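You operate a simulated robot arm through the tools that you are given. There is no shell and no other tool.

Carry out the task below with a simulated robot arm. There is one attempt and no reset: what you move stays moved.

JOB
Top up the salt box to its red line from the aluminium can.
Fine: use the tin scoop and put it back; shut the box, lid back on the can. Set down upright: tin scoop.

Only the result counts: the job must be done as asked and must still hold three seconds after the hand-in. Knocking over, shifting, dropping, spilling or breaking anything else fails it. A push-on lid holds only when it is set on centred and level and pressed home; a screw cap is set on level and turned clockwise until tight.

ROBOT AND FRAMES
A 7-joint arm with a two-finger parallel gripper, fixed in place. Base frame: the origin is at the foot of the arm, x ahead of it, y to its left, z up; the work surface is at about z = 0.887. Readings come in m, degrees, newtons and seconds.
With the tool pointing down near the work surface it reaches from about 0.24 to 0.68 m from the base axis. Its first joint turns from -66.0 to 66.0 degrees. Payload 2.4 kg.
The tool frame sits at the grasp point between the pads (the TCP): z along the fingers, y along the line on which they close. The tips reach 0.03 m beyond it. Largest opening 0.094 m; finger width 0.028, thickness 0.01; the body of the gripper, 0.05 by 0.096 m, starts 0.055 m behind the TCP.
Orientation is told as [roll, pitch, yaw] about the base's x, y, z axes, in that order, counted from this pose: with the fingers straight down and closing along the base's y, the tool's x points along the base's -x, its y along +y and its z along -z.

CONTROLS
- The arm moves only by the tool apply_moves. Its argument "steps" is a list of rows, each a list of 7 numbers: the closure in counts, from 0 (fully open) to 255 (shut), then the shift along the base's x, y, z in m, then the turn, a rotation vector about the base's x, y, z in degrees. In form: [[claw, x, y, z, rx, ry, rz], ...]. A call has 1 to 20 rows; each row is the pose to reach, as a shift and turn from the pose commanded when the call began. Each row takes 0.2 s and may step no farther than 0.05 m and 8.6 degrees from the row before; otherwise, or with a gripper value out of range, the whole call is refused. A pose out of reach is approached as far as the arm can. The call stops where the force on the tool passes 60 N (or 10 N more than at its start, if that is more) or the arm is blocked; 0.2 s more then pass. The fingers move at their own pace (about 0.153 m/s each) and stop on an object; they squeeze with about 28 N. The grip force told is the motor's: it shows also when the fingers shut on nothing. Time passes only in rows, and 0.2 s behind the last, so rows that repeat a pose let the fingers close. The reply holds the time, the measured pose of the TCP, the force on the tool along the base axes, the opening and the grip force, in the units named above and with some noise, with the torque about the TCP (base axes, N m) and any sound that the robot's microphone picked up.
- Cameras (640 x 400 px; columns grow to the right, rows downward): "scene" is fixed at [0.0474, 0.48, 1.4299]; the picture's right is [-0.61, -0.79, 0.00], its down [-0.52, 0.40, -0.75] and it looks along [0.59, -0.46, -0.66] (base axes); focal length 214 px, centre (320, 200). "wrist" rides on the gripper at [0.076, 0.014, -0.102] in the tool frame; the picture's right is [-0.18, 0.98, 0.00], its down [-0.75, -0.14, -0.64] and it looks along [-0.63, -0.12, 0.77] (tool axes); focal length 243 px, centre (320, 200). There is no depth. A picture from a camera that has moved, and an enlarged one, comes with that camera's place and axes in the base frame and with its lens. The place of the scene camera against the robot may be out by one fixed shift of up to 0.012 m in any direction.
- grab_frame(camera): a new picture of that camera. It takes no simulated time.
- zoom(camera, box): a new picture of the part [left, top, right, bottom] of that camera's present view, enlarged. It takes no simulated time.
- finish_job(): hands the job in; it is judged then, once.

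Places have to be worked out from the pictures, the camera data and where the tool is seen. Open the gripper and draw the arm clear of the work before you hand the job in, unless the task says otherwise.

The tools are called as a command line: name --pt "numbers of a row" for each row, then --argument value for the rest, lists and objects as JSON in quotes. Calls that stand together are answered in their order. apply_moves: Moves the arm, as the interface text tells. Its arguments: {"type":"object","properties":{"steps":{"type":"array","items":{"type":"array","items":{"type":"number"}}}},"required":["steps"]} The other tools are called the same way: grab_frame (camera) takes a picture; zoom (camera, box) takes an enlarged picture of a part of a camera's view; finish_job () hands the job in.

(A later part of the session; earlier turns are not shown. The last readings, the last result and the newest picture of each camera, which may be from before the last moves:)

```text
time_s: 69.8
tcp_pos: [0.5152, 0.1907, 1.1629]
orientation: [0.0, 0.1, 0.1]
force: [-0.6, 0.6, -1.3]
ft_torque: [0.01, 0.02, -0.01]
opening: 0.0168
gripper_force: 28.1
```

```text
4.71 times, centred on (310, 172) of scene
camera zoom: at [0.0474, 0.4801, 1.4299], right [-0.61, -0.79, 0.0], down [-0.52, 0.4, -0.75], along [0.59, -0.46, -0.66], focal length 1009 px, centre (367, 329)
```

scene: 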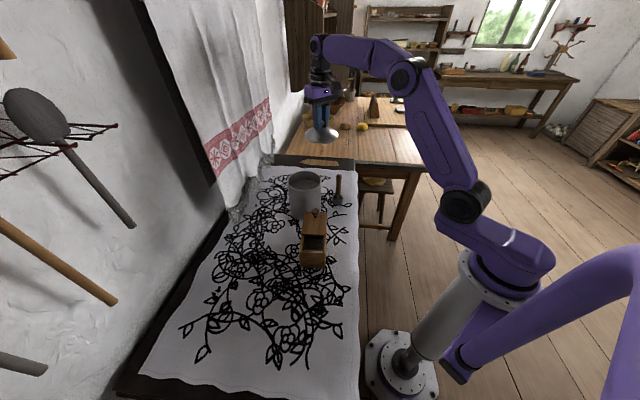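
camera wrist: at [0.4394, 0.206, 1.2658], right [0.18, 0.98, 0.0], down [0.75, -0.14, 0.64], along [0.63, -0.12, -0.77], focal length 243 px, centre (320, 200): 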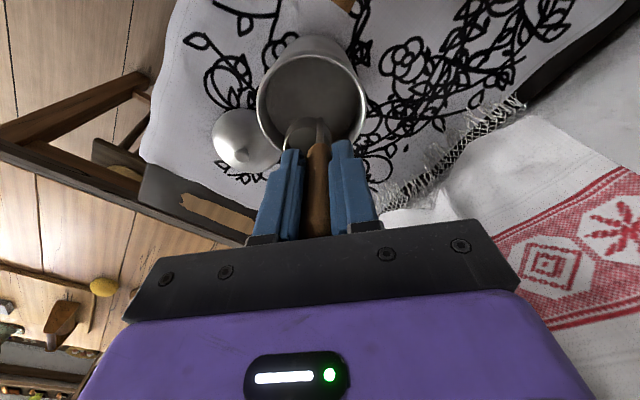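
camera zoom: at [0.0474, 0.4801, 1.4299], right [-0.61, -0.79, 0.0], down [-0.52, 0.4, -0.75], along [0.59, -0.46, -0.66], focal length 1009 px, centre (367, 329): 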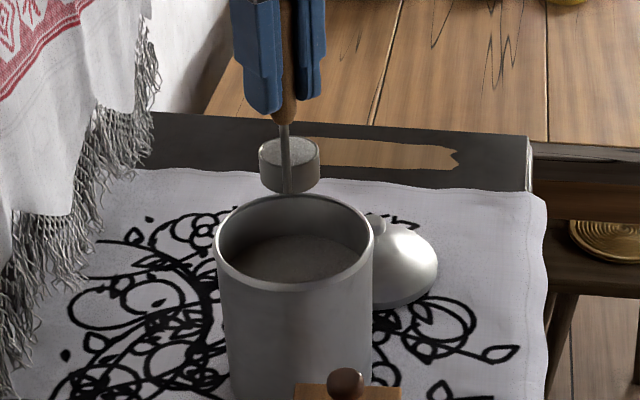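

The cup came up full and the can's level has visibly dropped. The box opening's centre works out to about (0.3475, 0.281). I'll carry the scoop there level and smoothly, at a safe height.

apply_moves --pt "255 -0.006 0.004 0 0 0 0" --pt "255 -0.02 0.0137 0 0 0 0" --pt "255 -0.041 0.028 0 0 0 0" --pt "255 -0.065 0.0445 -0.002 0 0 0" --pt "255 -0.09 0.0616 -0.006 0 0 0" --pt "255 -0.115 0.0788 -0.012 0 0 0" --pt "255 -0.14 0.096 -0.02 0 0 0" --pt "255 -0.16 0.1096 -0.03 0 0 0" --pt "255 -0.174 0.1192 -0.038 0 0 0" --pt "255 -0.181 0.124 -0.043 0 0 0" --pt "255 -0.1825 0.125 -0.043 0 0 0" --pt "255 -0.1825 0.125 -0.043 0 0 0"

grab_frame --camera "wrist"

zoom --camera "scene" --box '[270, 180, 360, 280]'

```text
time_s: 72.4
tcp_pos: [0.3332, 0.3161, 1.1219]
orientation: [0.0, 0.1, -0.1]
force: [-0.1, -0.1, -0.8]
ft_torque: [0.02, 0.03, -0.02]
opening: 0.0168
gripper_force: 27.9
```

```text
taken
camera wrist: at [0.2578, 0.3298, 1.2244], right [0.18, 0.98, 0.0], down [0.75, -0.14, 0.64], along [0.63, -0.12, -0.77], focal length 243 px, centre (320, 200)
```

wrist: 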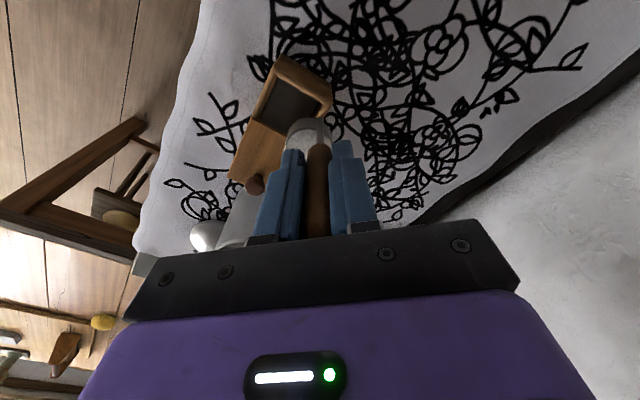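

```text
4.00 times, centred on (315, 230) of scene
camera zoom: at [0.0474, 0.4801, 1.4299], right [-0.61, -0.79, 0.0], down [-0.52, 0.4, -0.75], along [0.59, -0.46, -0.66], focal length 858 px, centre (340, 80)
```

zoom: 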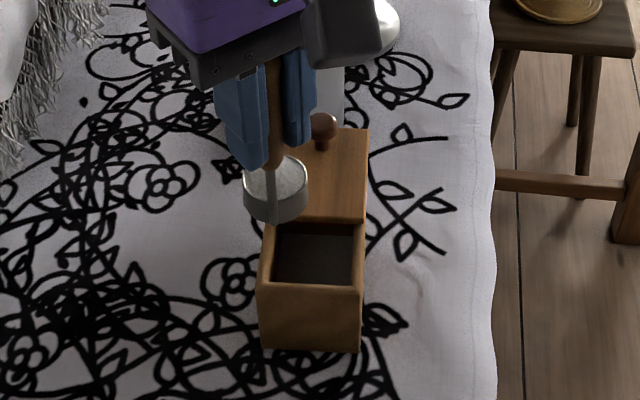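

The scoop is still full. I'll zoom to refine where the opening lies relative to the cup.

zoom --camera "wrist" --box '[225, 40, 365, 180]'

```text
2.86 times, centred on (295, 110) of wrist
camera zoom: at [0.2578, 0.3298, 1.2244], right [0.18, 0.98, 0.0], down [0.75, -0.14, 0.64], along [0.63, -0.12, -0.77], focal length 693 px, centre (391, 457)
```

zoom: 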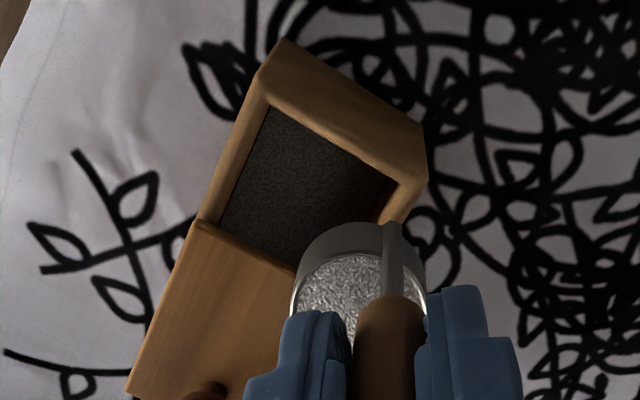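

The two views average to an opening centre of about (0.346, 0.279). I'll lower and begin tilting about the base x axis, keeping the cup's lower lip over the opening at z≈1.0, then look.

apply_moves --pt "255 -0.0015 -0.001 -0.018 0 0 0" --pt "255 -0.0015 -0.003 -0.036 0 0 0" --pt "255 -0.0015 -0.003 -0.05 0 0 0" --pt "255 -0.0015 -0.0127 -0.0464 7.5 0 0" --pt "255 -0.0015 -0.0227 -0.0442 15 0 0" --pt "255 -0.0015 -0.033 -0.0433 22.5 0 0" --pt "255 -0.0015 -0.0433 -0.0436 30 0 0" --pt "255 -0.0015 -0.0433 -0.0436 30 0 0"

grab_frame --camera "wrist"

zoom --camera "scene" --box '[280, 200, 350, 275]'

```text
time_s: 74.2
tcp_pos: [0.3347, 0.2716, 1.0762]
orientation: [30.1, -0.1, 0.0]
force: [-0.1, -0.4, -1.3]
ft_torque: [-0.02, 0.0, 0.0]
opening: 0.0169
gripper_force: 28.0
```

```text
taken
camera wrist: at [0.2578, 0.2326, 1.1725], right [0.18, 0.85, 0.49], down [0.75, -0.44, 0.49], along [0.63, 0.28, -0.72], focal length 243 px, centre (320, 200)
```

wrist: 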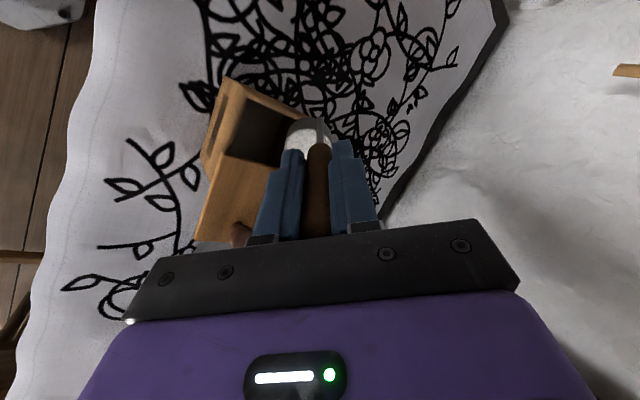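

```text
5.33 times, centred on (315, 238) of scene
camera zoom: at [0.0474, 0.48, 1.4299], right [-0.61, -0.79, 0.0], down [-0.52, 0.4, -0.75], along [0.59, -0.46, -0.66], focal length 1144 px, centre (347, 0)
```

zoom: 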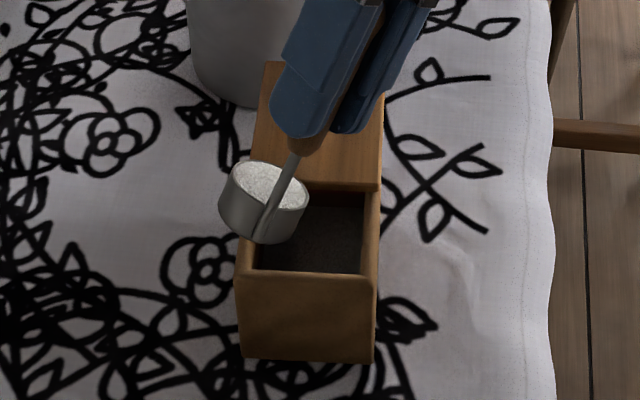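

Nothing has poured at 30° and the salt sits level with the cup rim. I'll check the lip's place over the opening from the wrist before tilting further.

zoom --camera "wrist" --box '[190, 60, 350, 220]'

zoom --camera "scene" --box '[295, 220, 340, 265]'

```text
2.50 times, centred on (270, 140) of wrist
camera zoom: at [0.2578, 0.2326, 1.1725], right [0.18, 0.85, 0.49], down [0.75, -0.44, 0.49], along [0.63, 0.28, -0.72], focal length 606 px, centre (445, 350)
```

zoom: 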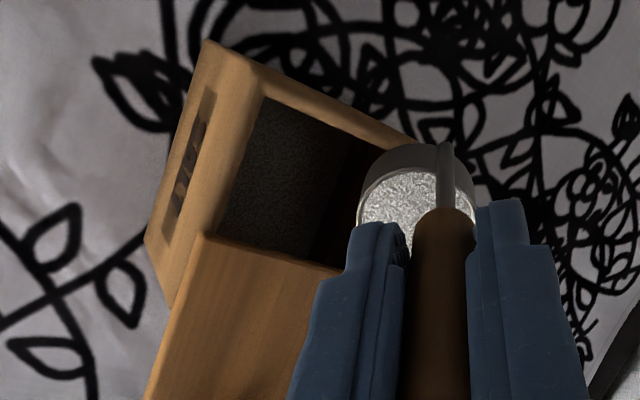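

```text
8.89 times, centred on (318, 242) of scene
camera zoom: at [0.0474, 0.48, 1.4299], right [-0.61, -0.79, 0.0], down [-0.52, 0.4, -0.75], along [0.59, -0.46, -0.66], focal length 1906 px, centre (342, -178)
```

zoom: 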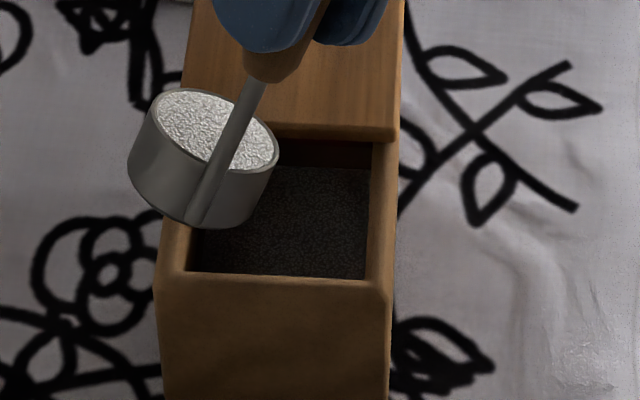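

Triangulating both views puts the lip near (0.347, 0.283) and z≈0.99, well over the opening. I'll tilt on to about 52° about that same lip point.

apply_moves --pt "255 -0.002 -0.0108 -0.0085 7.5 0 0" --pt "255 -0.002 -0.0209 -0.0136 15 0 0" --pt "255 -0.002 -0.0305 -0.0181 22.5 0 0" --pt "255 -0.002 -0.0305 -0.0181 22.5 0 0"

zoom --camera "wrist" --box '[170, 60, 350, 240]'

zoom --camera "scene" --box '[295, 220, 340, 265]'

```text
time_s: 75.2
tcp_pos: [0.3287, 0.2404, 1.0606]
orientation: [52.6, 0.0, 0.0]
force: [-0.5, 1.1, -0.8]
ft_torque: [-0.09, 0.07, -0.02]
opening: 0.0167
gripper_force: 28.0
```

```text
2.22 times, centred on (260, 150) of wrist
camera zoom: at [0.2539, 0.1685, 1.1331], right [0.18, 0.6, 0.78], down [0.75, -0.6, 0.28], along [0.63, 0.54, -0.56], focal length 539 px, centre (453, 311)
```

zoom: 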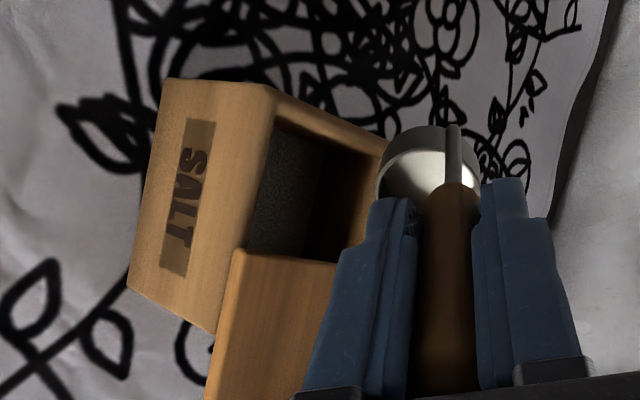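

```text
8.89 times, centred on (318, 242) of scene
camera zoom: at [0.0474, 0.48, 1.4299], right [-0.61, -0.79, 0.0], down [-0.52, 0.4, -0.75], along [0.59, -0.46, -0.66], focal length 1906 px, centre (342, -178)
```

zoom: 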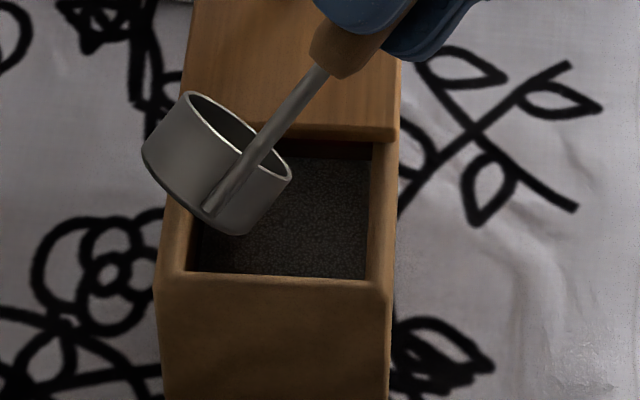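

The cup now looks empty and the box level rose roughly 5 mm; I see no stray salt. I'll bring the scoop back upright along the same path and check.

apply_moves --pt "255 0 0.0097 0.0037 -7.5 0 0" --pt "255 0 0.0198 0.0071 -15 0 0" --pt "255 0 0.0304 0.0171 -22.5 0 0" --pt "255 0 0.041 0.0206 -30 0 0" --pt "255 0 0.0516 0.0241 -37.5 0 0" --pt "255 0 0.062 0.0291 -45 0 0" --pt "255 0 0.0721 0.0371 -52.5 0 0" --pt "255 0 0.0721 0.062 -52.5 0 0" --pt "255 0.01 0.0721 0.09 -52.5 0 0" --pt "255 0.03 0.0621 0.103 -52.5 0 0" --pt "255 0.03 0.0621 0.103 -52.5 0 0"

grab_frame --camera "wrist"

zoom --camera "scene" --box '[303, 232, 327, 256]'

zoom --camera "scene" --box '[270, 180, 360, 290]'

```text
time_s: 77.6
tcp_pos: [0.3637, 0.3061, 1.1632]
orientation: [0.1, 0.0, 0.0]
force: [0.0, -0.3, -0.6]
ft_torque: [-0.01, 0.04, -0.01]
opening: 0.0171
gripper_force: 28.0
```

```text
taken
camera wrist: at [0.288, 0.3196, 1.2658], right [0.18, 0.98, 0.0], down [0.75, -0.14, 0.64], along [0.63, -0.12, -0.77], focal length 243 px, centre (320, 200)
```

wrist: 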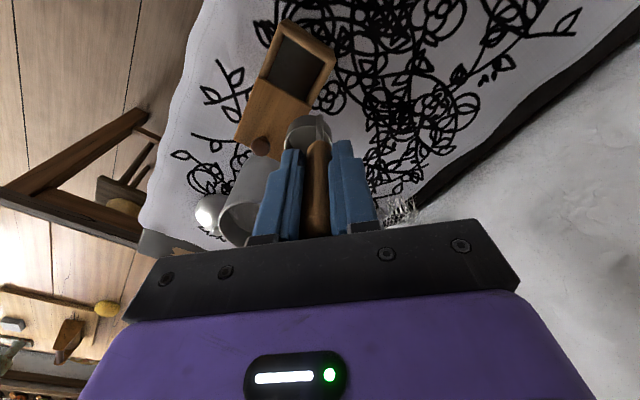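

```text
16.00 times, centred on (315, 244) of scene
camera zoom: at [0.0474, 0.4801, 1.4299], right [-0.61, -0.79, 0.0], down [-0.52, 0.4, -0.75], along [0.59, -0.46, -0.66], focal length 3432 px, centre (400, -504)
```

zoom: 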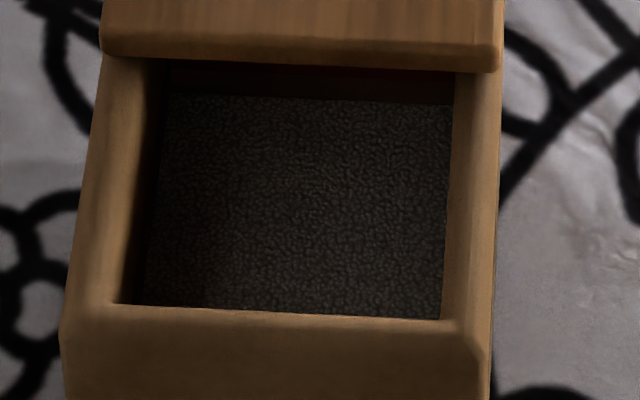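

```text
3.64 times, centred on (315, 235) of scene
camera zoom: at [0.0474, 0.4801, 1.4299], right [-0.61, -0.79, 0.0], down [-0.52, 0.4, -0.75], along [0.59, -0.46, -0.66], focal length 780 px, centre (338, 73)
```

zoom: 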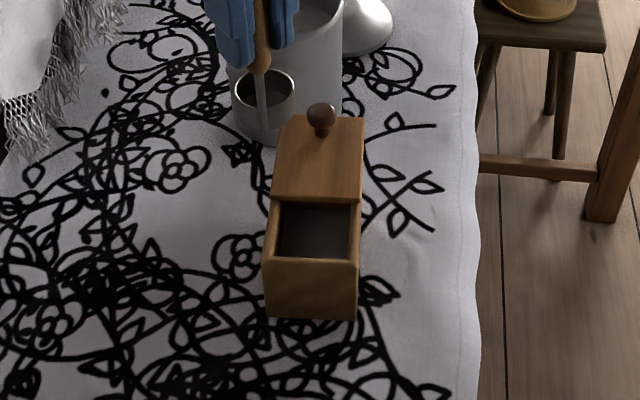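

The level at the far wall rose from row 118 to about row 99, and the red line shows near row 70. I'll zoom in tighter to measure the red line itself.

zoom --camera "scene" --box '[308, 232, 326, 242]'

zoom --camera "wrist" --box '[260, 15, 345, 100]'

```text
16.00 times, centred on (317, 237) of scene
camera zoom: at [0.0474, 0.4801, 1.4299], right [-0.61, -0.79, 0.0], down [-0.52, 0.4, -0.75], along [0.59, -0.46, -0.66], focal length 3432 px, centre (368, -392)
```

zoom: 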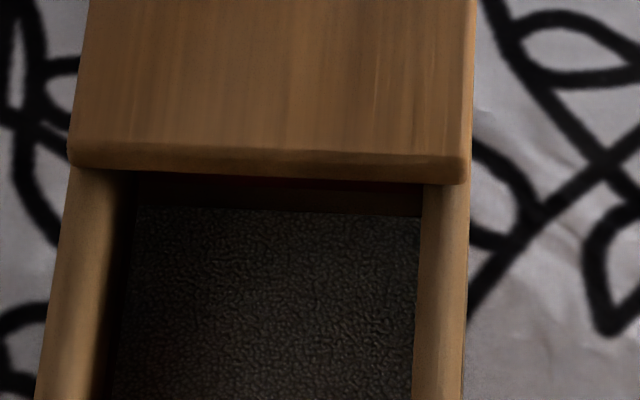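

```text
4.71 times, centred on (302, 58) of wrist
camera zoom: at [0.288, 0.3196, 1.2658], right [0.18, 0.98, 0.0], down [0.75, -0.14, 0.64], along [0.63, -0.12, -0.77], focal length 1142 px, centre (402, 871)
```

zoom: 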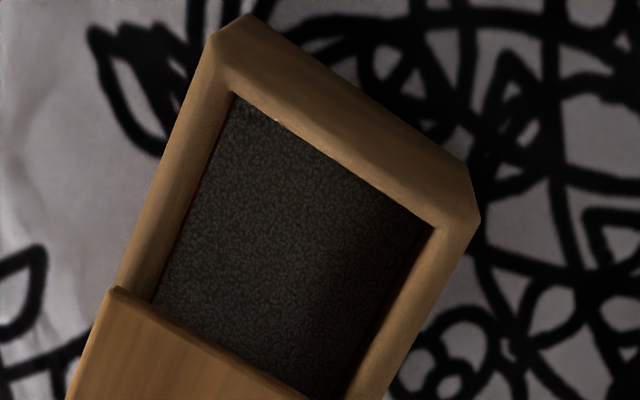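

The cup is upright and empty. About 1.5 more scoops look needed, so I'll go back over the can and take a second full scoop, slightly deeper.

apply_moves --pt "255 0.015 -0.0113 0 0 0 0" --pt "255 0.045 -0.0338 0 0 0 0" --pt "255 0.08 -0.06 0 0 0 0" --pt "255 0.115 -0.0863 0 0 0 0" --pt "255 0.14 -0.105 0 0 0 0" --pt "255 0.152 -0.114 0 0 0 0" --pt "255 0.152 -0.114 0 0 0 0"

zoom --camera "wrist" --box '[220, 30, 420, 210]'

zoom --camera "scene" --box '[275, 130, 345, 215]'

```text
time_s: 79.2
tcp_pos: [0.5127, 0.1855, 1.1636]
orientation: [0.0, 0.0, 0.0]
force: [0.0, 0.8, -1.0]
ft_torque: [0.0, -0.01, 0.01]
opening: 0.0169
gripper_force: 28.1
```

```text
2.22 times, centred on (320, 120) of wrist
camera zoom: at [0.4374, 0.2005, 1.2653], right [0.18, 0.98, 0.0], down [0.75, -0.14, 0.64], along [0.63, -0.12, -0.77], focal length 539 px, centre (320, 378)
```

zoom: 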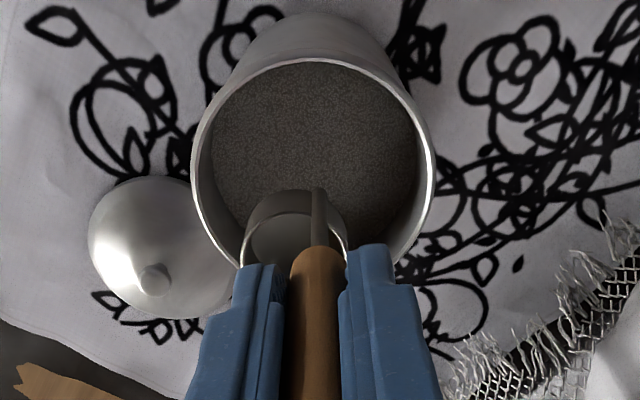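

```text
4.71 times, centred on (310, 172) of scene
camera zoom: at [0.0474, 0.48, 1.4299], right [-0.61, -0.79, 0.0], down [-0.52, 0.4, -0.75], along [0.59, -0.46, -0.66], focal length 1009 px, centre (367, 329)
```

zoom: 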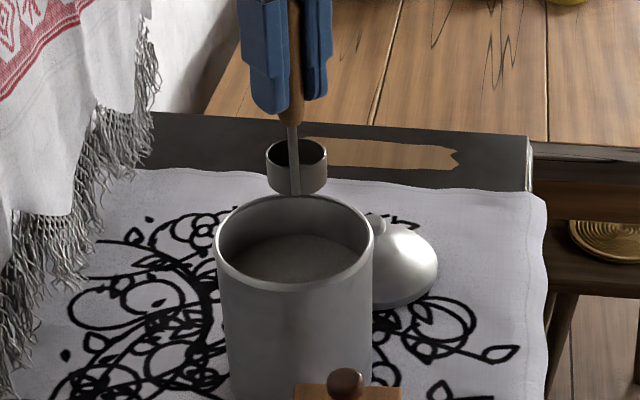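

The scoop is empty and over the can. I'll correct by (+0.003, +0.004), dip to TCP z≈1.043 and lift back out.

apply_moves --pt "255 0.003 0.004 -0.03 0 0 0" --pt "255 0.003 0.004 -0.06 0 0 0" --pt "255 0.003 0.004 -0.085 0 0 0" --pt "255 0.003 0.004 -0.1 0 0 0" --pt "255 0.003 0.004 -0.112 0 0 0" --pt "255 0.003 0.004 -0.12 0 0 0" --pt "255 0.003 0.004 -0.12 0 0 0" --pt "255 0.003 0.004 -0.115 0 0 0" --pt "255 0.003 0.004 -0.108 0 0 0" --pt "255 0.003 0.004 -0.098 0 0 0" --pt "255 0.003 0.004 -0.085 0 0 0" --pt "255 0.003 0.004 -0.065 0 0 0" --pt "255 0.003 0.004 -0.04 0 0 0" --pt "255 0.003 0.004 -0.015 0 0 0" --pt "255 0.003 0.004 0 0 0 0" --pt "255 0.003 0.004 0 0 0 0"

zoom --camera "wrist" --box '[220, 30, 420, 210]'

zoom --camera "scene" --box '[275, 130, 345, 215]'

```text
time_s: 82.6
tcp_pos: [0.5154, 0.1935, 1.1623]
orientation: [0.0, -0.1, 0.0]
force: [0.1, -0.2, -1.1]
ft_torque: [0.02, 0.0, 0.0]
opening: 0.0169
gripper_force: 28.3
```

```text
2.22 times, centred on (320, 120) of wrist
camera zoom: at [0.4395, 0.209, 1.265], right [0.18, 0.98, 0.0], down [0.75, -0.14, 0.64], along [0.63, -0.12, -0.77], focal length 539 px, centre (320, 378)
```

zoom: 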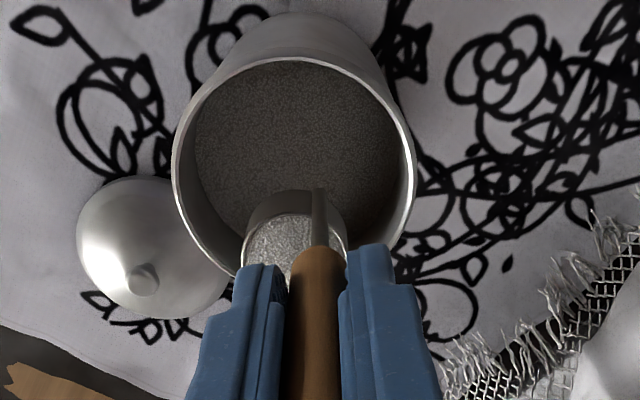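

```text
4.71 times, centred on (310, 172) of scene
camera zoom: at [0.0474, 0.4801, 1.4299], right [-0.61, -0.79, 0.0], down [-0.52, 0.4, -0.75], along [0.59, -0.46, -0.66], focal length 1009 px, centre (367, 329)
```

zoom: 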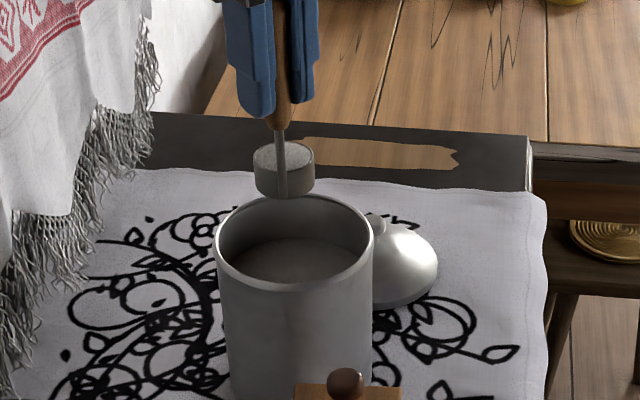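

The cup is full again. I'll carry it level to the same pre-pour position over the box.

apply_moves --pt "255 -0.006 0.004 0 0 0 0" --pt "255 -0.02 0.013 0 0 0 0" --pt "255 -0.041 0.0265 0 0 0 0" --pt "255 -0.065 0.042 -0.002 0 0 0" --pt "255 -0.09 0.058 -0.006 0 0 0" --pt "255 -0.115 0.074 -0.012 0 0 0" --pt "255 -0.14 0.09 -0.02 0 0 0" --pt "255 -0.16 0.103 -0.03 0 0 0" --pt "255 -0.175 0.1125 -0.038 0 0 0" --pt "255 -0.182 0.117 -0.043 0 0 0" --pt "255 -0.1838 0.118 -0.043 0 0 0" --pt "255 -0.1838 0.118 -0.043 0 0 0"

zoom --camera "wrist" --box '[225, 40, 365, 180]'

```text
time_s: 85.2
tcp_pos: [0.3326, 0.3118, 1.1181]
orientation: [0.0, -0.1, 0.0]
force: [-0.2, -0.4, -1.1]
ft_torque: [0.04, -0.04, -0.01]
opening: 0.017
gripper_force: 28.0
```

```text
2.86 times, centred on (295, 110) of wrist
camera zoom: at [0.2559, 0.3255, 1.2209], right [0.18, 0.98, 0.0], down [0.75, -0.14, 0.64], along [0.63, -0.12, -0.77], focal length 693 px, centre (391, 457)
```

zoom: 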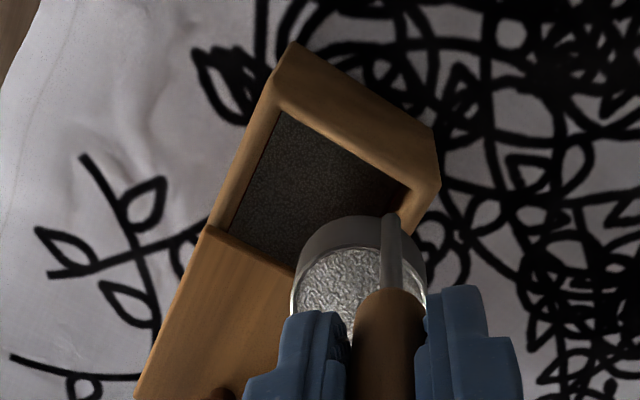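

Everything matches the first run. I'll lower and tilt to about 37°, pausing there to learn when pouring starts, which helps with a part-scoop later.

apply_moves --pt "255 0 0.0005 -0.018 0 0 0" --pt "255 0 0.001 -0.036 0 0 0" --pt "255 0 0.0015 -0.0489 0 0 0" --pt "255 0 -0.0086 -0.0453 7.5 0 0" --pt "255 0 -0.019 -0.0432 15 0 0" --pt "255 0 -0.0296 -0.0424 22.5 0 0" --pt "255 0 -0.0403 -0.0429 30 0 0" --pt "255 0 -0.0508 -0.0519 37.5 0 0" --pt "255 0 -0.0508 -0.0519 37.5 0 0"

zoom --camera "scene" --box '[295, 220, 340, 265]'

zoom --camera "wrist" --box '[170, 60, 350, 240]'

```text
time_s: 87.2
tcp_pos: [0.3342, 0.2596, 1.067]
orientation: [37.5, 0.0, 0.1]
force: [0.2, -0.1, -0.8]
ft_torque: [-0.03, 0.0, 0.01]
opening: 0.0169
gripper_force: 28.4
```

```text
8.89 times, centred on (318, 242) of scene
camera zoom: at [0.0474, 0.48, 1.4299], right [-0.61, -0.79, 0.0], down [-0.52, 0.4, -0.75], along [0.59, -0.46, -0.66], focal length 1906 px, centre (342, -178)
```

zoom: 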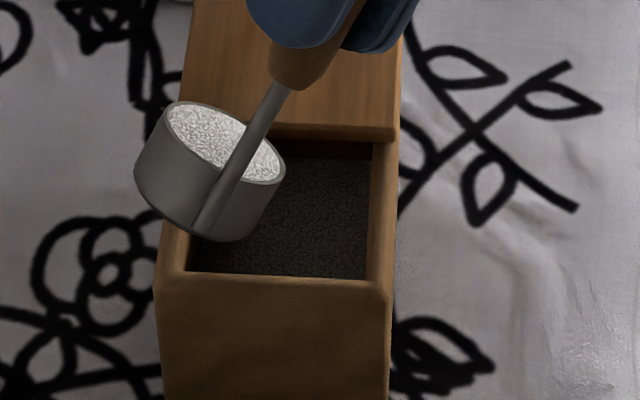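

```text
2.22 times, centred on (260, 150) of wrist
camera zoom: at [0.2581, 0.2085, 1.1576], right [0.18, 0.78, 0.6], down [0.75, -0.5, 0.42], along [0.63, 0.37, -0.68], focal length 539 px, centre (453, 311)
```

zoom: 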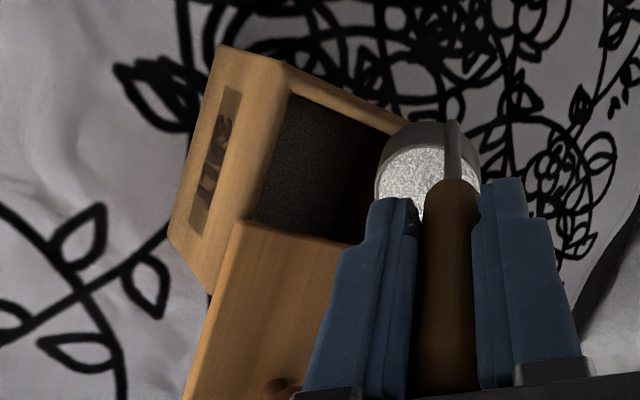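

Still holding at 37.5°. I'll try 42° and look again.

apply_moves --pt "255 0 -0.0061 -0.0019 4.5 0 0"

zoom --camera "scene" --box '[295, 220, 340, 265]'

```text
time_s: 87.6
tcp_pos: [0.334, 0.2522, 1.0644]
orientation: [42.0, 0.0, 0.0]
force: [-0.1, 1.2, -0.7]
ft_torque: [-0.01, -0.01, 0.0]
opening: 0.0168
gripper_force: 27.9
```

```text
8.89 times, centred on (318, 242) of scene
camera zoom: at [0.0474, 0.4801, 1.4299], right [-0.61, -0.79, 0.0], down [-0.52, 0.4, -0.75], along [0.59, -0.46, -0.66], focal length 1906 px, centre (342, -178)
```

zoom: 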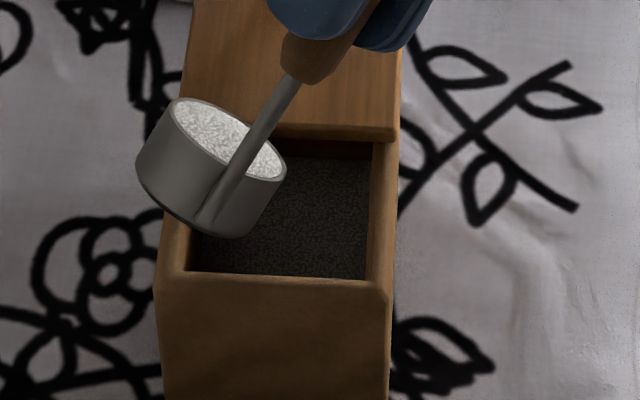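

Still full at 42°. I'll go to 46°.

apply_moves --pt "255 0 -0.0053 -0.002 4 0 0"

zoom --camera "scene" --box '[295, 220, 340, 265]'

```text
time_s: 88.0
tcp_pos: [0.3339, 0.2476, 1.0645]
orientation: [46.1, 0.0, 0.0]
force: [-0.5, -0.2, -1.8]
ft_torque: [-0.07, 0.01, 0.02]
opening: 0.0166
gripper_force: 28.1
```

```text
8.89 times, centred on (318, 242) of scene
camera zoom: at [0.0474, 0.4801, 1.4299], right [-0.61, -0.79, 0.0], down [-0.52, 0.4, -0.75], along [0.59, -0.46, -0.66], focal length 1906 px, centre (342, -178)
```

zoom: 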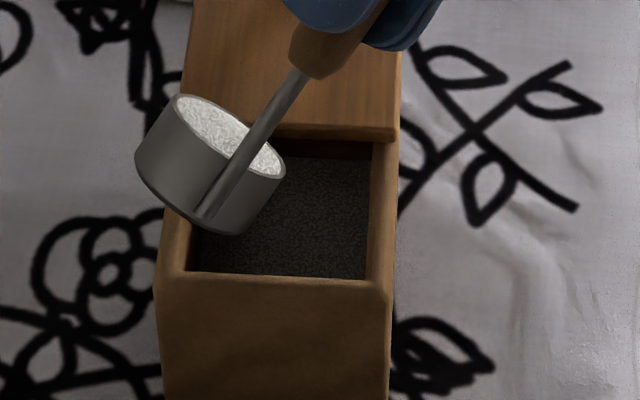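

Still holding at 46°, so the threshold is probably near 50°. I'll step to 50°.

apply_moves --pt "255 0 -0.0052 -0.0024 4 0 0"

zoom --camera "scene" --box '[295, 220, 340, 265]'

```text
time_s: 88.4
tcp_pos: [0.3324, 0.2431, 1.0609]
orientation: [50.0, 0.1, 0.0]
force: [-1.3, -0.2, -1.7]
ft_torque: [-0.03, 0.03, 0.0]
opening: 0.0168
gripper_force: 27.9
```

```text
8.89 times, centred on (318, 242) of scene
camera zoom: at [0.0474, 0.4801, 1.4299], right [-0.61, -0.79, 0.0], down [-0.52, 0.4, -0.75], along [0.59, -0.46, -0.66], focal length 1906 px, centre (342, -178)
```

zoom: 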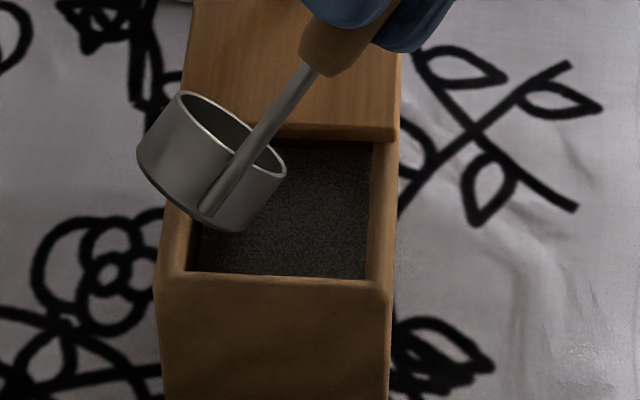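

It dumps all at once between 46° and 50°, so any part-scoop must come from a shallower dip. I'll return upright and measure the level.

apply_moves --pt "255 0 0.0105 0.004 -7.5 0 0" --pt "255 0 0.0207 0.008 -15 0 0" --pt "255 0 0.031 0.016 -22.5 0 0" --pt "255 0 0.0415 0.02 -30 0 0" --pt "255 0 0.052 0.024 -37.5 0 0" --pt "255 0 0.0625 0.029 -45 0 0" --pt "255 0 0.07 0.037 -50 0 0" --pt "255 0 0.07 0.062 -50 0 0" --pt "255 0.01 0.07 0.09 -50 0 0" --pt "255 0.03 0.06 0.102 -50 0 0" --pt "255 0.06 0.04 0.102 -50 0 0" --pt "255 0.06 0.04 0.102 -50 0 0"

zoom --camera "scene" --box '[303, 232, 327, 256]'

grab_frame --camera "wrist"

```text
time_s: 91.0
tcp_pos: [0.3933, 0.281, 1.1627]
orientation: [0.0, 0.0, 0.1]
force: [-0.7, -0.2, -0.7]
ft_torque: [0.03, 0.0, 0.0]
opening: 0.0171
gripper_force: 28.2
```

```text
16.00 times, centred on (315, 244) of scene
camera zoom: at [0.0474, 0.48, 1.4299], right [-0.61, -0.79, 0.0], down [-0.52, 0.4, -0.75], along [0.59, -0.46, -0.66], focal length 3432 px, centre (400, -504)
```

zoom: 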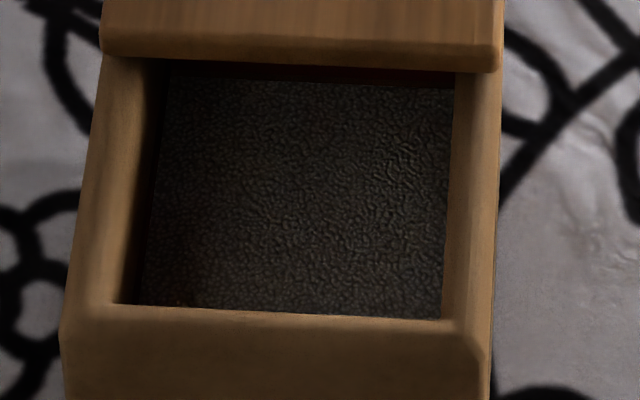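

```text
taken
camera wrist: at [0.317, 0.2955, 1.2647], right [0.18, 0.98, 0.0], down [0.75, -0.14, 0.64], along [0.63, -0.12, -0.77], focal length 243 px, centre (320, 200)
```

wrist: 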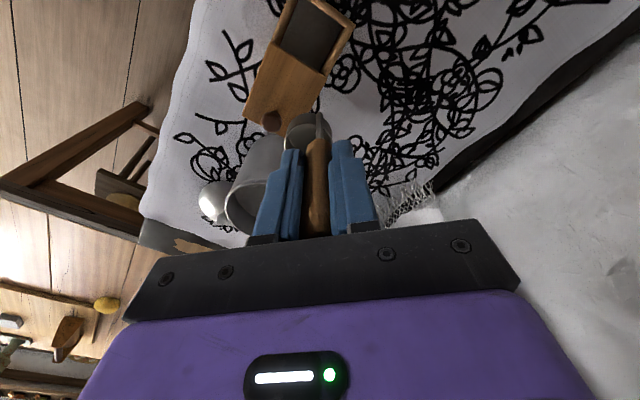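

The level is now at about row 81 and a dark red band shows just above it. I'll zoom in on that edge.

zoom --camera "scene" --box '[311, 235, 319, 240]'

zoom --camera "scene" --box '[317, 235, 325, 240]'

zoom --camera "wrist" --box '[270, 0, 355, 70]'

```text
16.00 times, centred on (315, 238) of scene
camera zoom: at [0.0474, 0.48, 1.4299], right [-0.61, -0.79, 0.0], down [-0.52, 0.4, -0.75], along [0.59, -0.46, -0.66], focal length 3432 px, centre (400, -400)
```

zoom: 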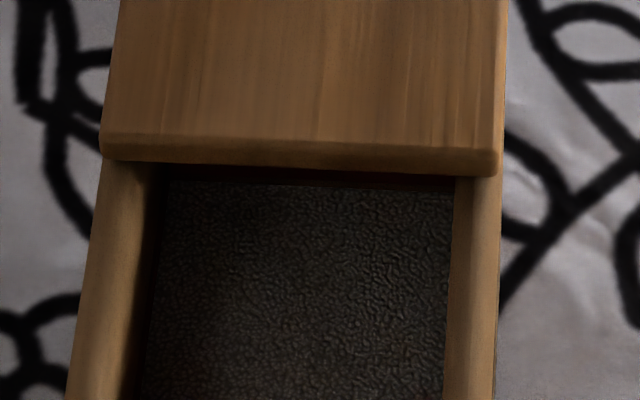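

```text
16.00 times, centred on (321, 238) of scene
camera zoom: at [0.0474, 0.48, 1.4299], right [-0.61, -0.79, 0.0], down [-0.52, 0.4, -0.75], along [0.59, -0.46, -0.66], focal length 3432 px, centre (304, -400)
```

zoom: 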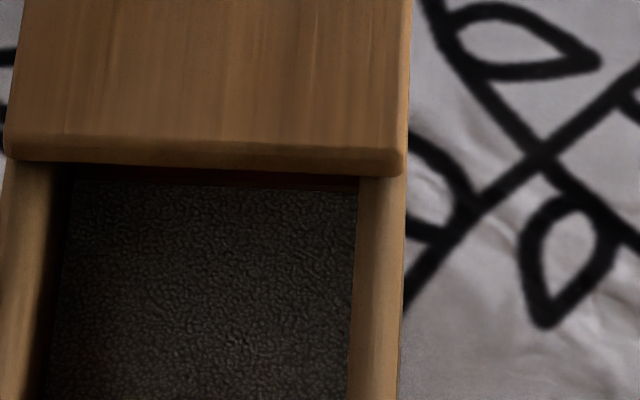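

```text
5.71 times, centred on (312, 35) of wrist
camera zoom: at [0.317, 0.2955, 1.2647], right [0.18, 0.98, 0.0], down [0.75, -0.14, 0.64], along [0.63, -0.12, -0.77], focal length 1386 px, centre (363, 1143)
```

zoom: 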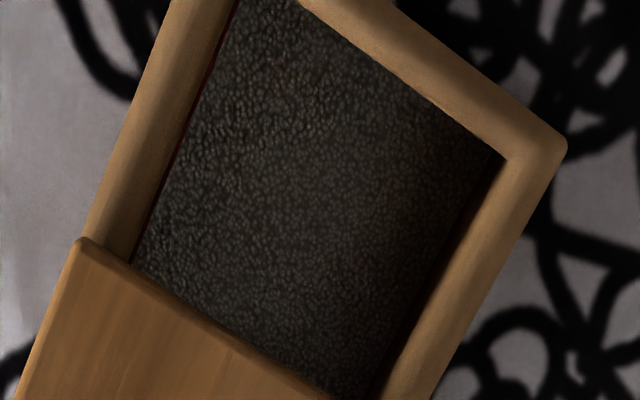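

The salt now sits a few millimetres below the red band, but the lid edge hides part of it. I'll swing the wrist camera to the robot side at yaw 15°, to see the stripe on the opposite inner wall before deciding on the last amount.

apply_moves --pt "255 -0.02 -0.03 0 0 0 3" --pt "255 -0.045 -0.065 -0.01 0 0 7" --pt "255 -0.07 -0.1 -0.03 0 0 11" --pt "255 -0.085 -0.125 -0.055 0 0 15" --pt "255 -0.091 -0.1345 -0.08 0 0 15" --pt "255 -0.091 -0.1345 -0.085 0 0 15"

grab_frame --camera "wrist"

zoom --camera "wrist" --box '[395, 110, 495, 210]'

```text
time_s: 92.4
tcp_pos: [0.3029, 0.1497, 1.0775]
orientation: [0.0, -0.1, 15.0]
force: [-0.3, 1.2, -0.4]
ft_torque: [0.01, 0.01, 0.03]
opening: 0.0168
gripper_force: 28.1
```

```text
taken
camera wrist: at [0.2252, 0.1427, 1.1801], right [-0.08, 1.0, 0.0], down [0.76, 0.06, 0.64], along [0.64, 0.05, -0.77], focal length 243 px, centre (320, 200)
```

wrist: 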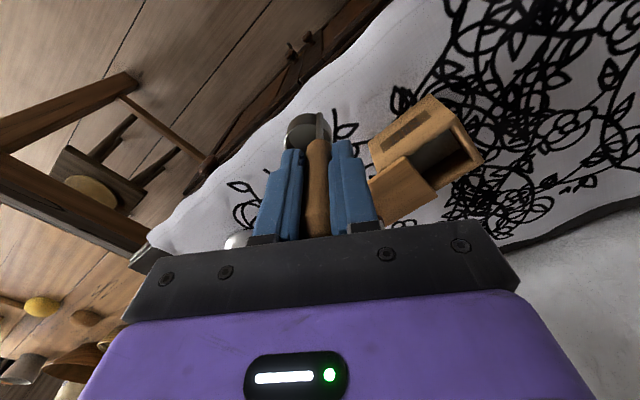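

```text
4.00 times, centred on (445, 160) of wrist
camera zoom: at [0.2252, 0.1427, 1.1801], right [-0.08, 1.0, 0.0], down [0.76, 0.06, 0.64], along [0.64, 0.05, -0.77], focal length 970 px, centre (-180, 360)
```

zoom: 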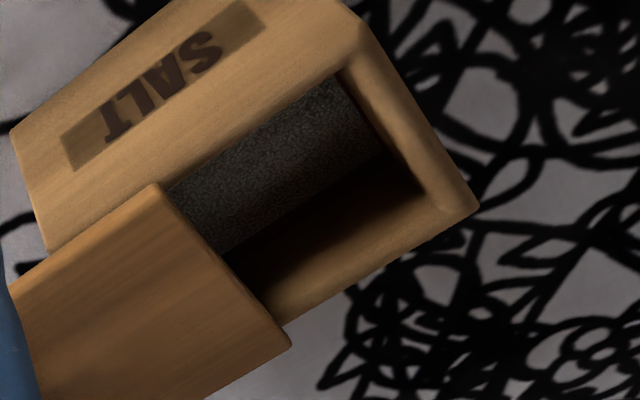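

The stripe on that wall is in shadow. I'll enlarge further along the salt and wall border.

zoom --camera "wrist" --box '[445, 145, 485, 170]'

zoom --camera "wrist" --box '[450, 148, 470, 160]'

```text
16.00 times, centred on (465, 158) of wrist
camera zoom: at [0.2252, 0.1427, 1.1801], right [-0.08, 1.0, 0.0], down [0.76, 0.06, 0.64], along [0.64, 0.05, -0.77], focal length 3882 px, centre (-2000, 880)
```

zoom: 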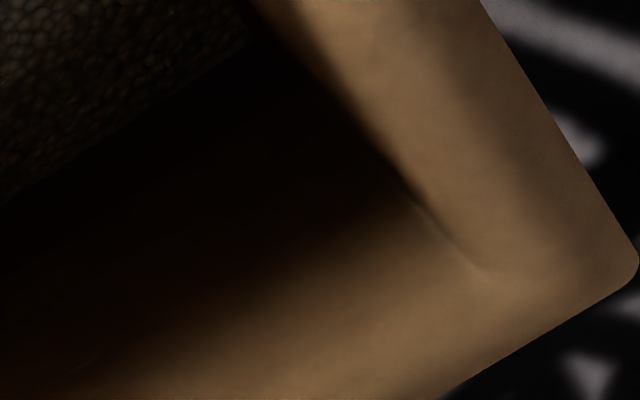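

```text
16.00 times, centred on (460, 154) of wrist
camera zoom: at [0.2252, 0.1427, 1.1801], right [-0.08, 1.0, 0.0], down [0.76, 0.06, 0.64], along [0.64, 0.05, -0.77], focal length 3882 px, centre (-1920, 936)
```

zoom: 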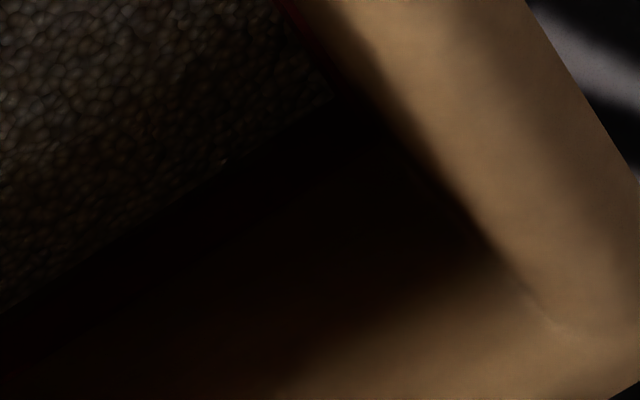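

From the scene camera I can only see the wall up to z≈0.926, so the stripe's upper part is hidden by the lid edge. I'll take a lower view from the other end, tool tilted 30° with the scoop kept clear of the box, to see the whole stripe under the lid.

apply_moves --pt "255 0 0 0.03 0 0 -5" --pt "255 0 0.01 0.065 0 0 -10" --pt "255 0.003 0.045 0.085 0 0 -15" --pt "255 0.008 0.09 0.085 0 0 -15" --pt "255 0.015 0.135 0.085 0 0 -15" --pt "255 0.022 0.18 0.085 0 0 -15" --pt "255 0.028 0.215 0.08 0 0 -15" --pt "255 0.03 0.226 0.07 0 0 -15" --pt "255 0.03 0.226 0.07 0 0 -15"

apply_moves --pt "255 0 0 0 0 -7.5 0" --pt "255 0 0 -0.01 0 -15 0" --pt "255 0 0 -0.035 0 -22.5 0" --pt "255 0 0 -0.06 0 -30 0" --pt "255 0 0 -0.085 0 -30 0" --pt "255 0 0 -0.1 0 -30 0" --pt "255 0 0 -0.1 0 -30 0"

grab_frame --camera "wrist"

grab_frame --camera "scene"

```text
time_s: 94.4
tcp_pos: [0.3317, 0.3753, 1.1477]
orientation: [0.1, 0.0, 0.0]
force: [0.4, -0.1, -1.5]
ft_torque: [0.0, -0.01, -0.01]
opening: 0.0167
gripper_force: 27.8
```

```text
time_s: 96.0
tcp_pos: [0.3323, 0.3739, 1.0491]
orientation: [0.1, -30.0, 0.0]
force: [-0.2, -0.4, -1.0]
ft_torque: [0.02, 0.02, 0.02]
opening: 0.0167
gripper_force: 28.3
```

```text
taken
camera wrist: at [0.2156, 0.3879, 1.0994], right [0.16, 0.98, 0.09], down [0.33, -0.14, 0.93], along [0.93, -0.12, -0.35], focal length 243 px, centre (320, 200)
```

wrist: 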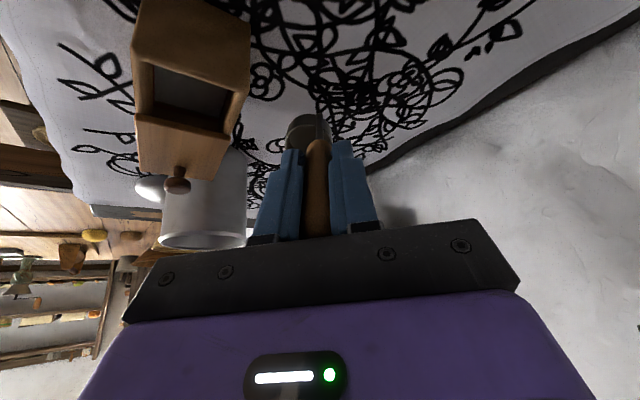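

```text
taken
```

scene: 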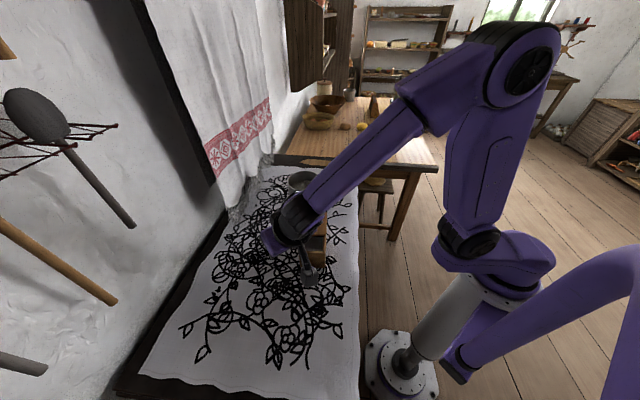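

The box interior is now well visible from the low side. I'll enlarge the wall under the lid.

zoom --camera "wrist" --box '[125, 50, 255, 180]'

zoom --camera "wrist" --box '[140, 90, 190, 130]'

zoom --camera "wrist" --box '[185, 95, 235, 135]'

```text
3.08 times, centred on (190, 115) of wrist
camera zoom: at [0.2156, 0.3879, 1.0994], right [0.16, 0.98, 0.09], down [0.33, -0.14, 0.93], along [0.93, -0.12, -0.35], focal length 746 px, centre (720, 462)
```

zoom: 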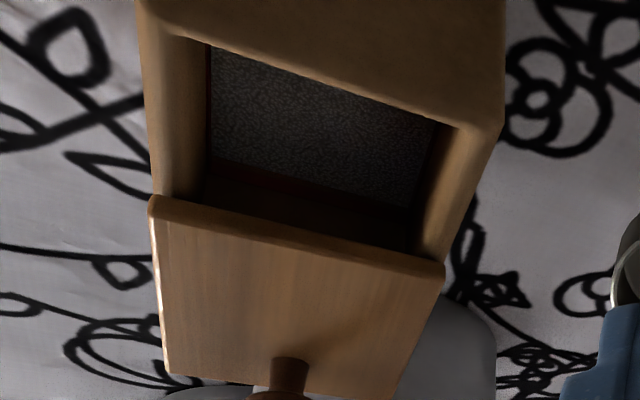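

```text
10.00 times, centred on (165, 110) of wrist
camera zoom: at [0.2156, 0.3879, 1.0994], right [0.16, 0.98, 0.09], down [0.33, -0.14, 0.93], along [0.93, -0.12, -0.35], focal length 2426 px, centre (1870, 1100)
```

zoom: 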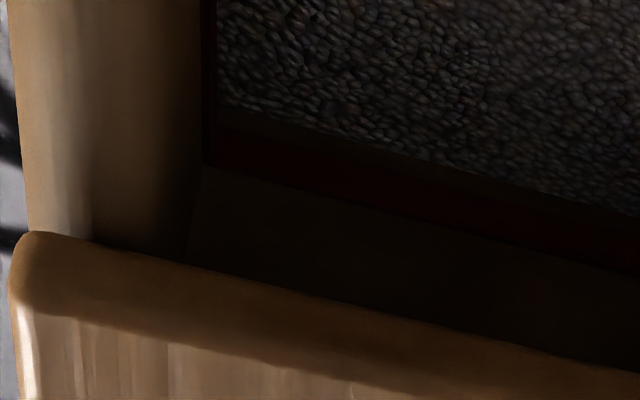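

```text
10.00 times, centred on (210, 115) of wrist
camera zoom: at [0.2156, 0.3879, 1.0994], right [0.16, 0.98, 0.09], down [0.33, -0.14, 0.93], along [0.93, -0.12, -0.35], focal length 2426 px, centre (1420, 1050)
```

zoom: 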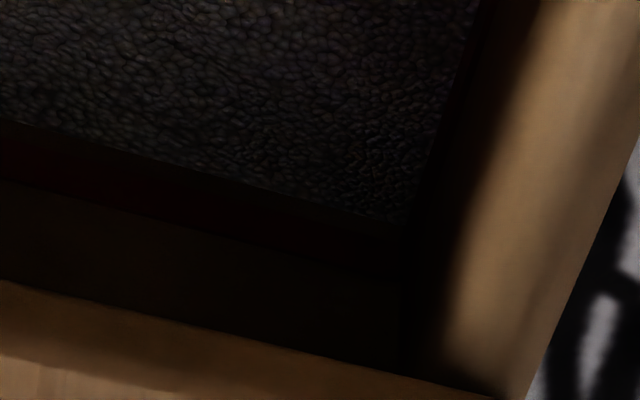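

Very clear now: the red stripe is about 5 mm tall and its lower edge is about 2.5 mm above the salt. One more full scoop (~5.5 mm) should bring the level to the middle of the stripe. I'll level the tool and return to the can.

apply_moves --pt "255 0 0 0.025 0 0 0" --pt "255 0 0 0.05 0 7.5 0" --pt "255 0 0 0.08 0 15 0" --pt "255 0 0 0.1 0 22.5 0" --pt "255 0 0 0.114 0 30 0" --pt "255 0.01 -0.01 0.114 0 30 0" --pt "255 0.04 -0.04 0.114 0 30 0" --pt "255 0.075 -0.075 0.114 0 30 0" --pt "255 0.11 -0.11 0.114 0 30 0" --pt "255 0.145 -0.145 0.114 0 30 0" --pt "255 0.17 -0.17 0.114 0 30 0" --pt "255 0.1835 -0.1825 0.114 0 30 0" --pt "255 0.1835 -0.1825 0.114 0 30 0"

zoom --camera "wrist" --box '[220, 30, 420, 210]'

```text
time_s: 98.8
tcp_pos: [0.5139, 0.1896, 1.1625]
orientation: [0.0, 0.0, 0.0]
force: [0.2, -0.5, -0.6]
ft_torque: [0.0, 0.04, -0.02]
opening: 0.0168
gripper_force: 28.0
```

```text
2.22 times, centred on (320, 120) of wrist
camera zoom: at [0.4382, 0.2038, 1.2649], right [0.18, 0.98, 0.0], down [0.75, -0.14, 0.64], along [0.63, -0.12, -0.77], focal length 539 px, centre (320, 378)
```

zoom: 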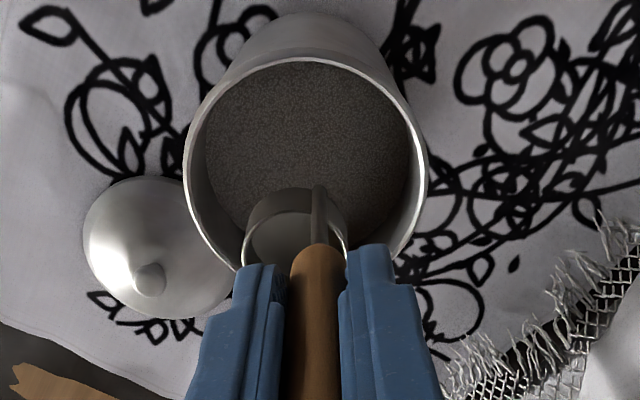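

The cup is over the can again. I'll dip for the third scoop, slightly deeper, and lift out.

apply_moves --pt "255 0.002 0.0015 -0.03 0 0 0" --pt "255 0.002 0.0015 -0.06 0 0 0" --pt "255 0.002 0.0015 -0.085 0 0 0" --pt "255 0.002 0.0015 -0.1 0 0 0" --pt "255 0.002 0.0015 -0.114 0 0 0" --pt "255 0.002 0.0015 -0.125 0 0 0" --pt "255 0.002 0.0015 -0.125 0 0 0" --pt "255 0.002 0.0015 -0.119 0 0 0" --pt "255 0.002 0.0015 -0.111 0 0 0" --pt "255 0.002 0.0015 -0.1 0 0 0" --pt "255 0.002 0.0015 -0.086 0 0 0" --pt "255 0.002 0.0015 -0.065 0 0 0" --pt "255 0.002 0.0015 -0.04 0 0 0" --pt "255 0.002 0.0015 -0.015 0 0 0" --pt "255 0.002 0.0015 0 0 0 0" --pt "255 0.002 0.0015 0 0 0 0"

zoom --camera "wrist" --box '[220, 30, 420, 210]'

zoom --camera "scene" --box '[275, 130, 345, 215]'

```text
time_s: 102.2
tcp_pos: [0.5147, 0.1952, 1.1632]
orientation: [0.0, 0.0, -0.1]
force: [0.5, -0.5, -1.3]
ft_torque: [0.01, 0.01, -0.05]
opening: 0.0165
gripper_force: 27.6
```

```text
2.22 times, centred on (320, 120) of wrist
camera zoom: at [0.44, 0.2087, 1.2656], right [0.18, 0.98, 0.0], down [0.75, -0.14, 0.64], along [0.63, -0.12, -0.77], focal length 539 px, centre (320, 378)
```

zoom: 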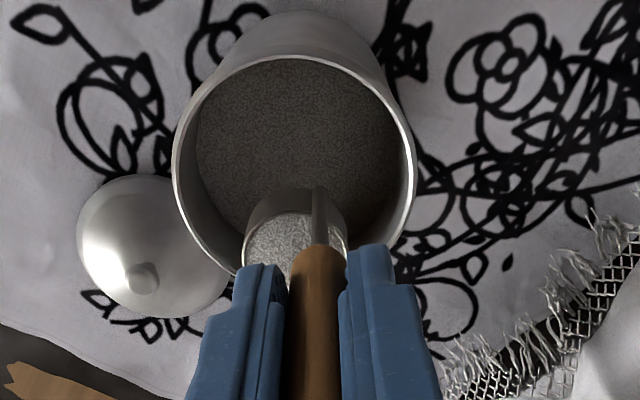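

```text
4.71 times, centred on (310, 172) of scene
camera zoom: at [0.0474, 0.4801, 1.4299], right [-0.61, -0.79, 0.0], down [-0.52, 0.4, -0.75], along [0.59, -0.46, -0.66], focal length 1009 px, centre (367, 329)
```

zoom: 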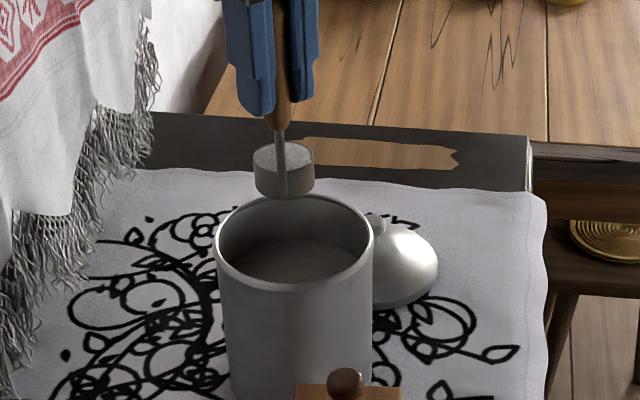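

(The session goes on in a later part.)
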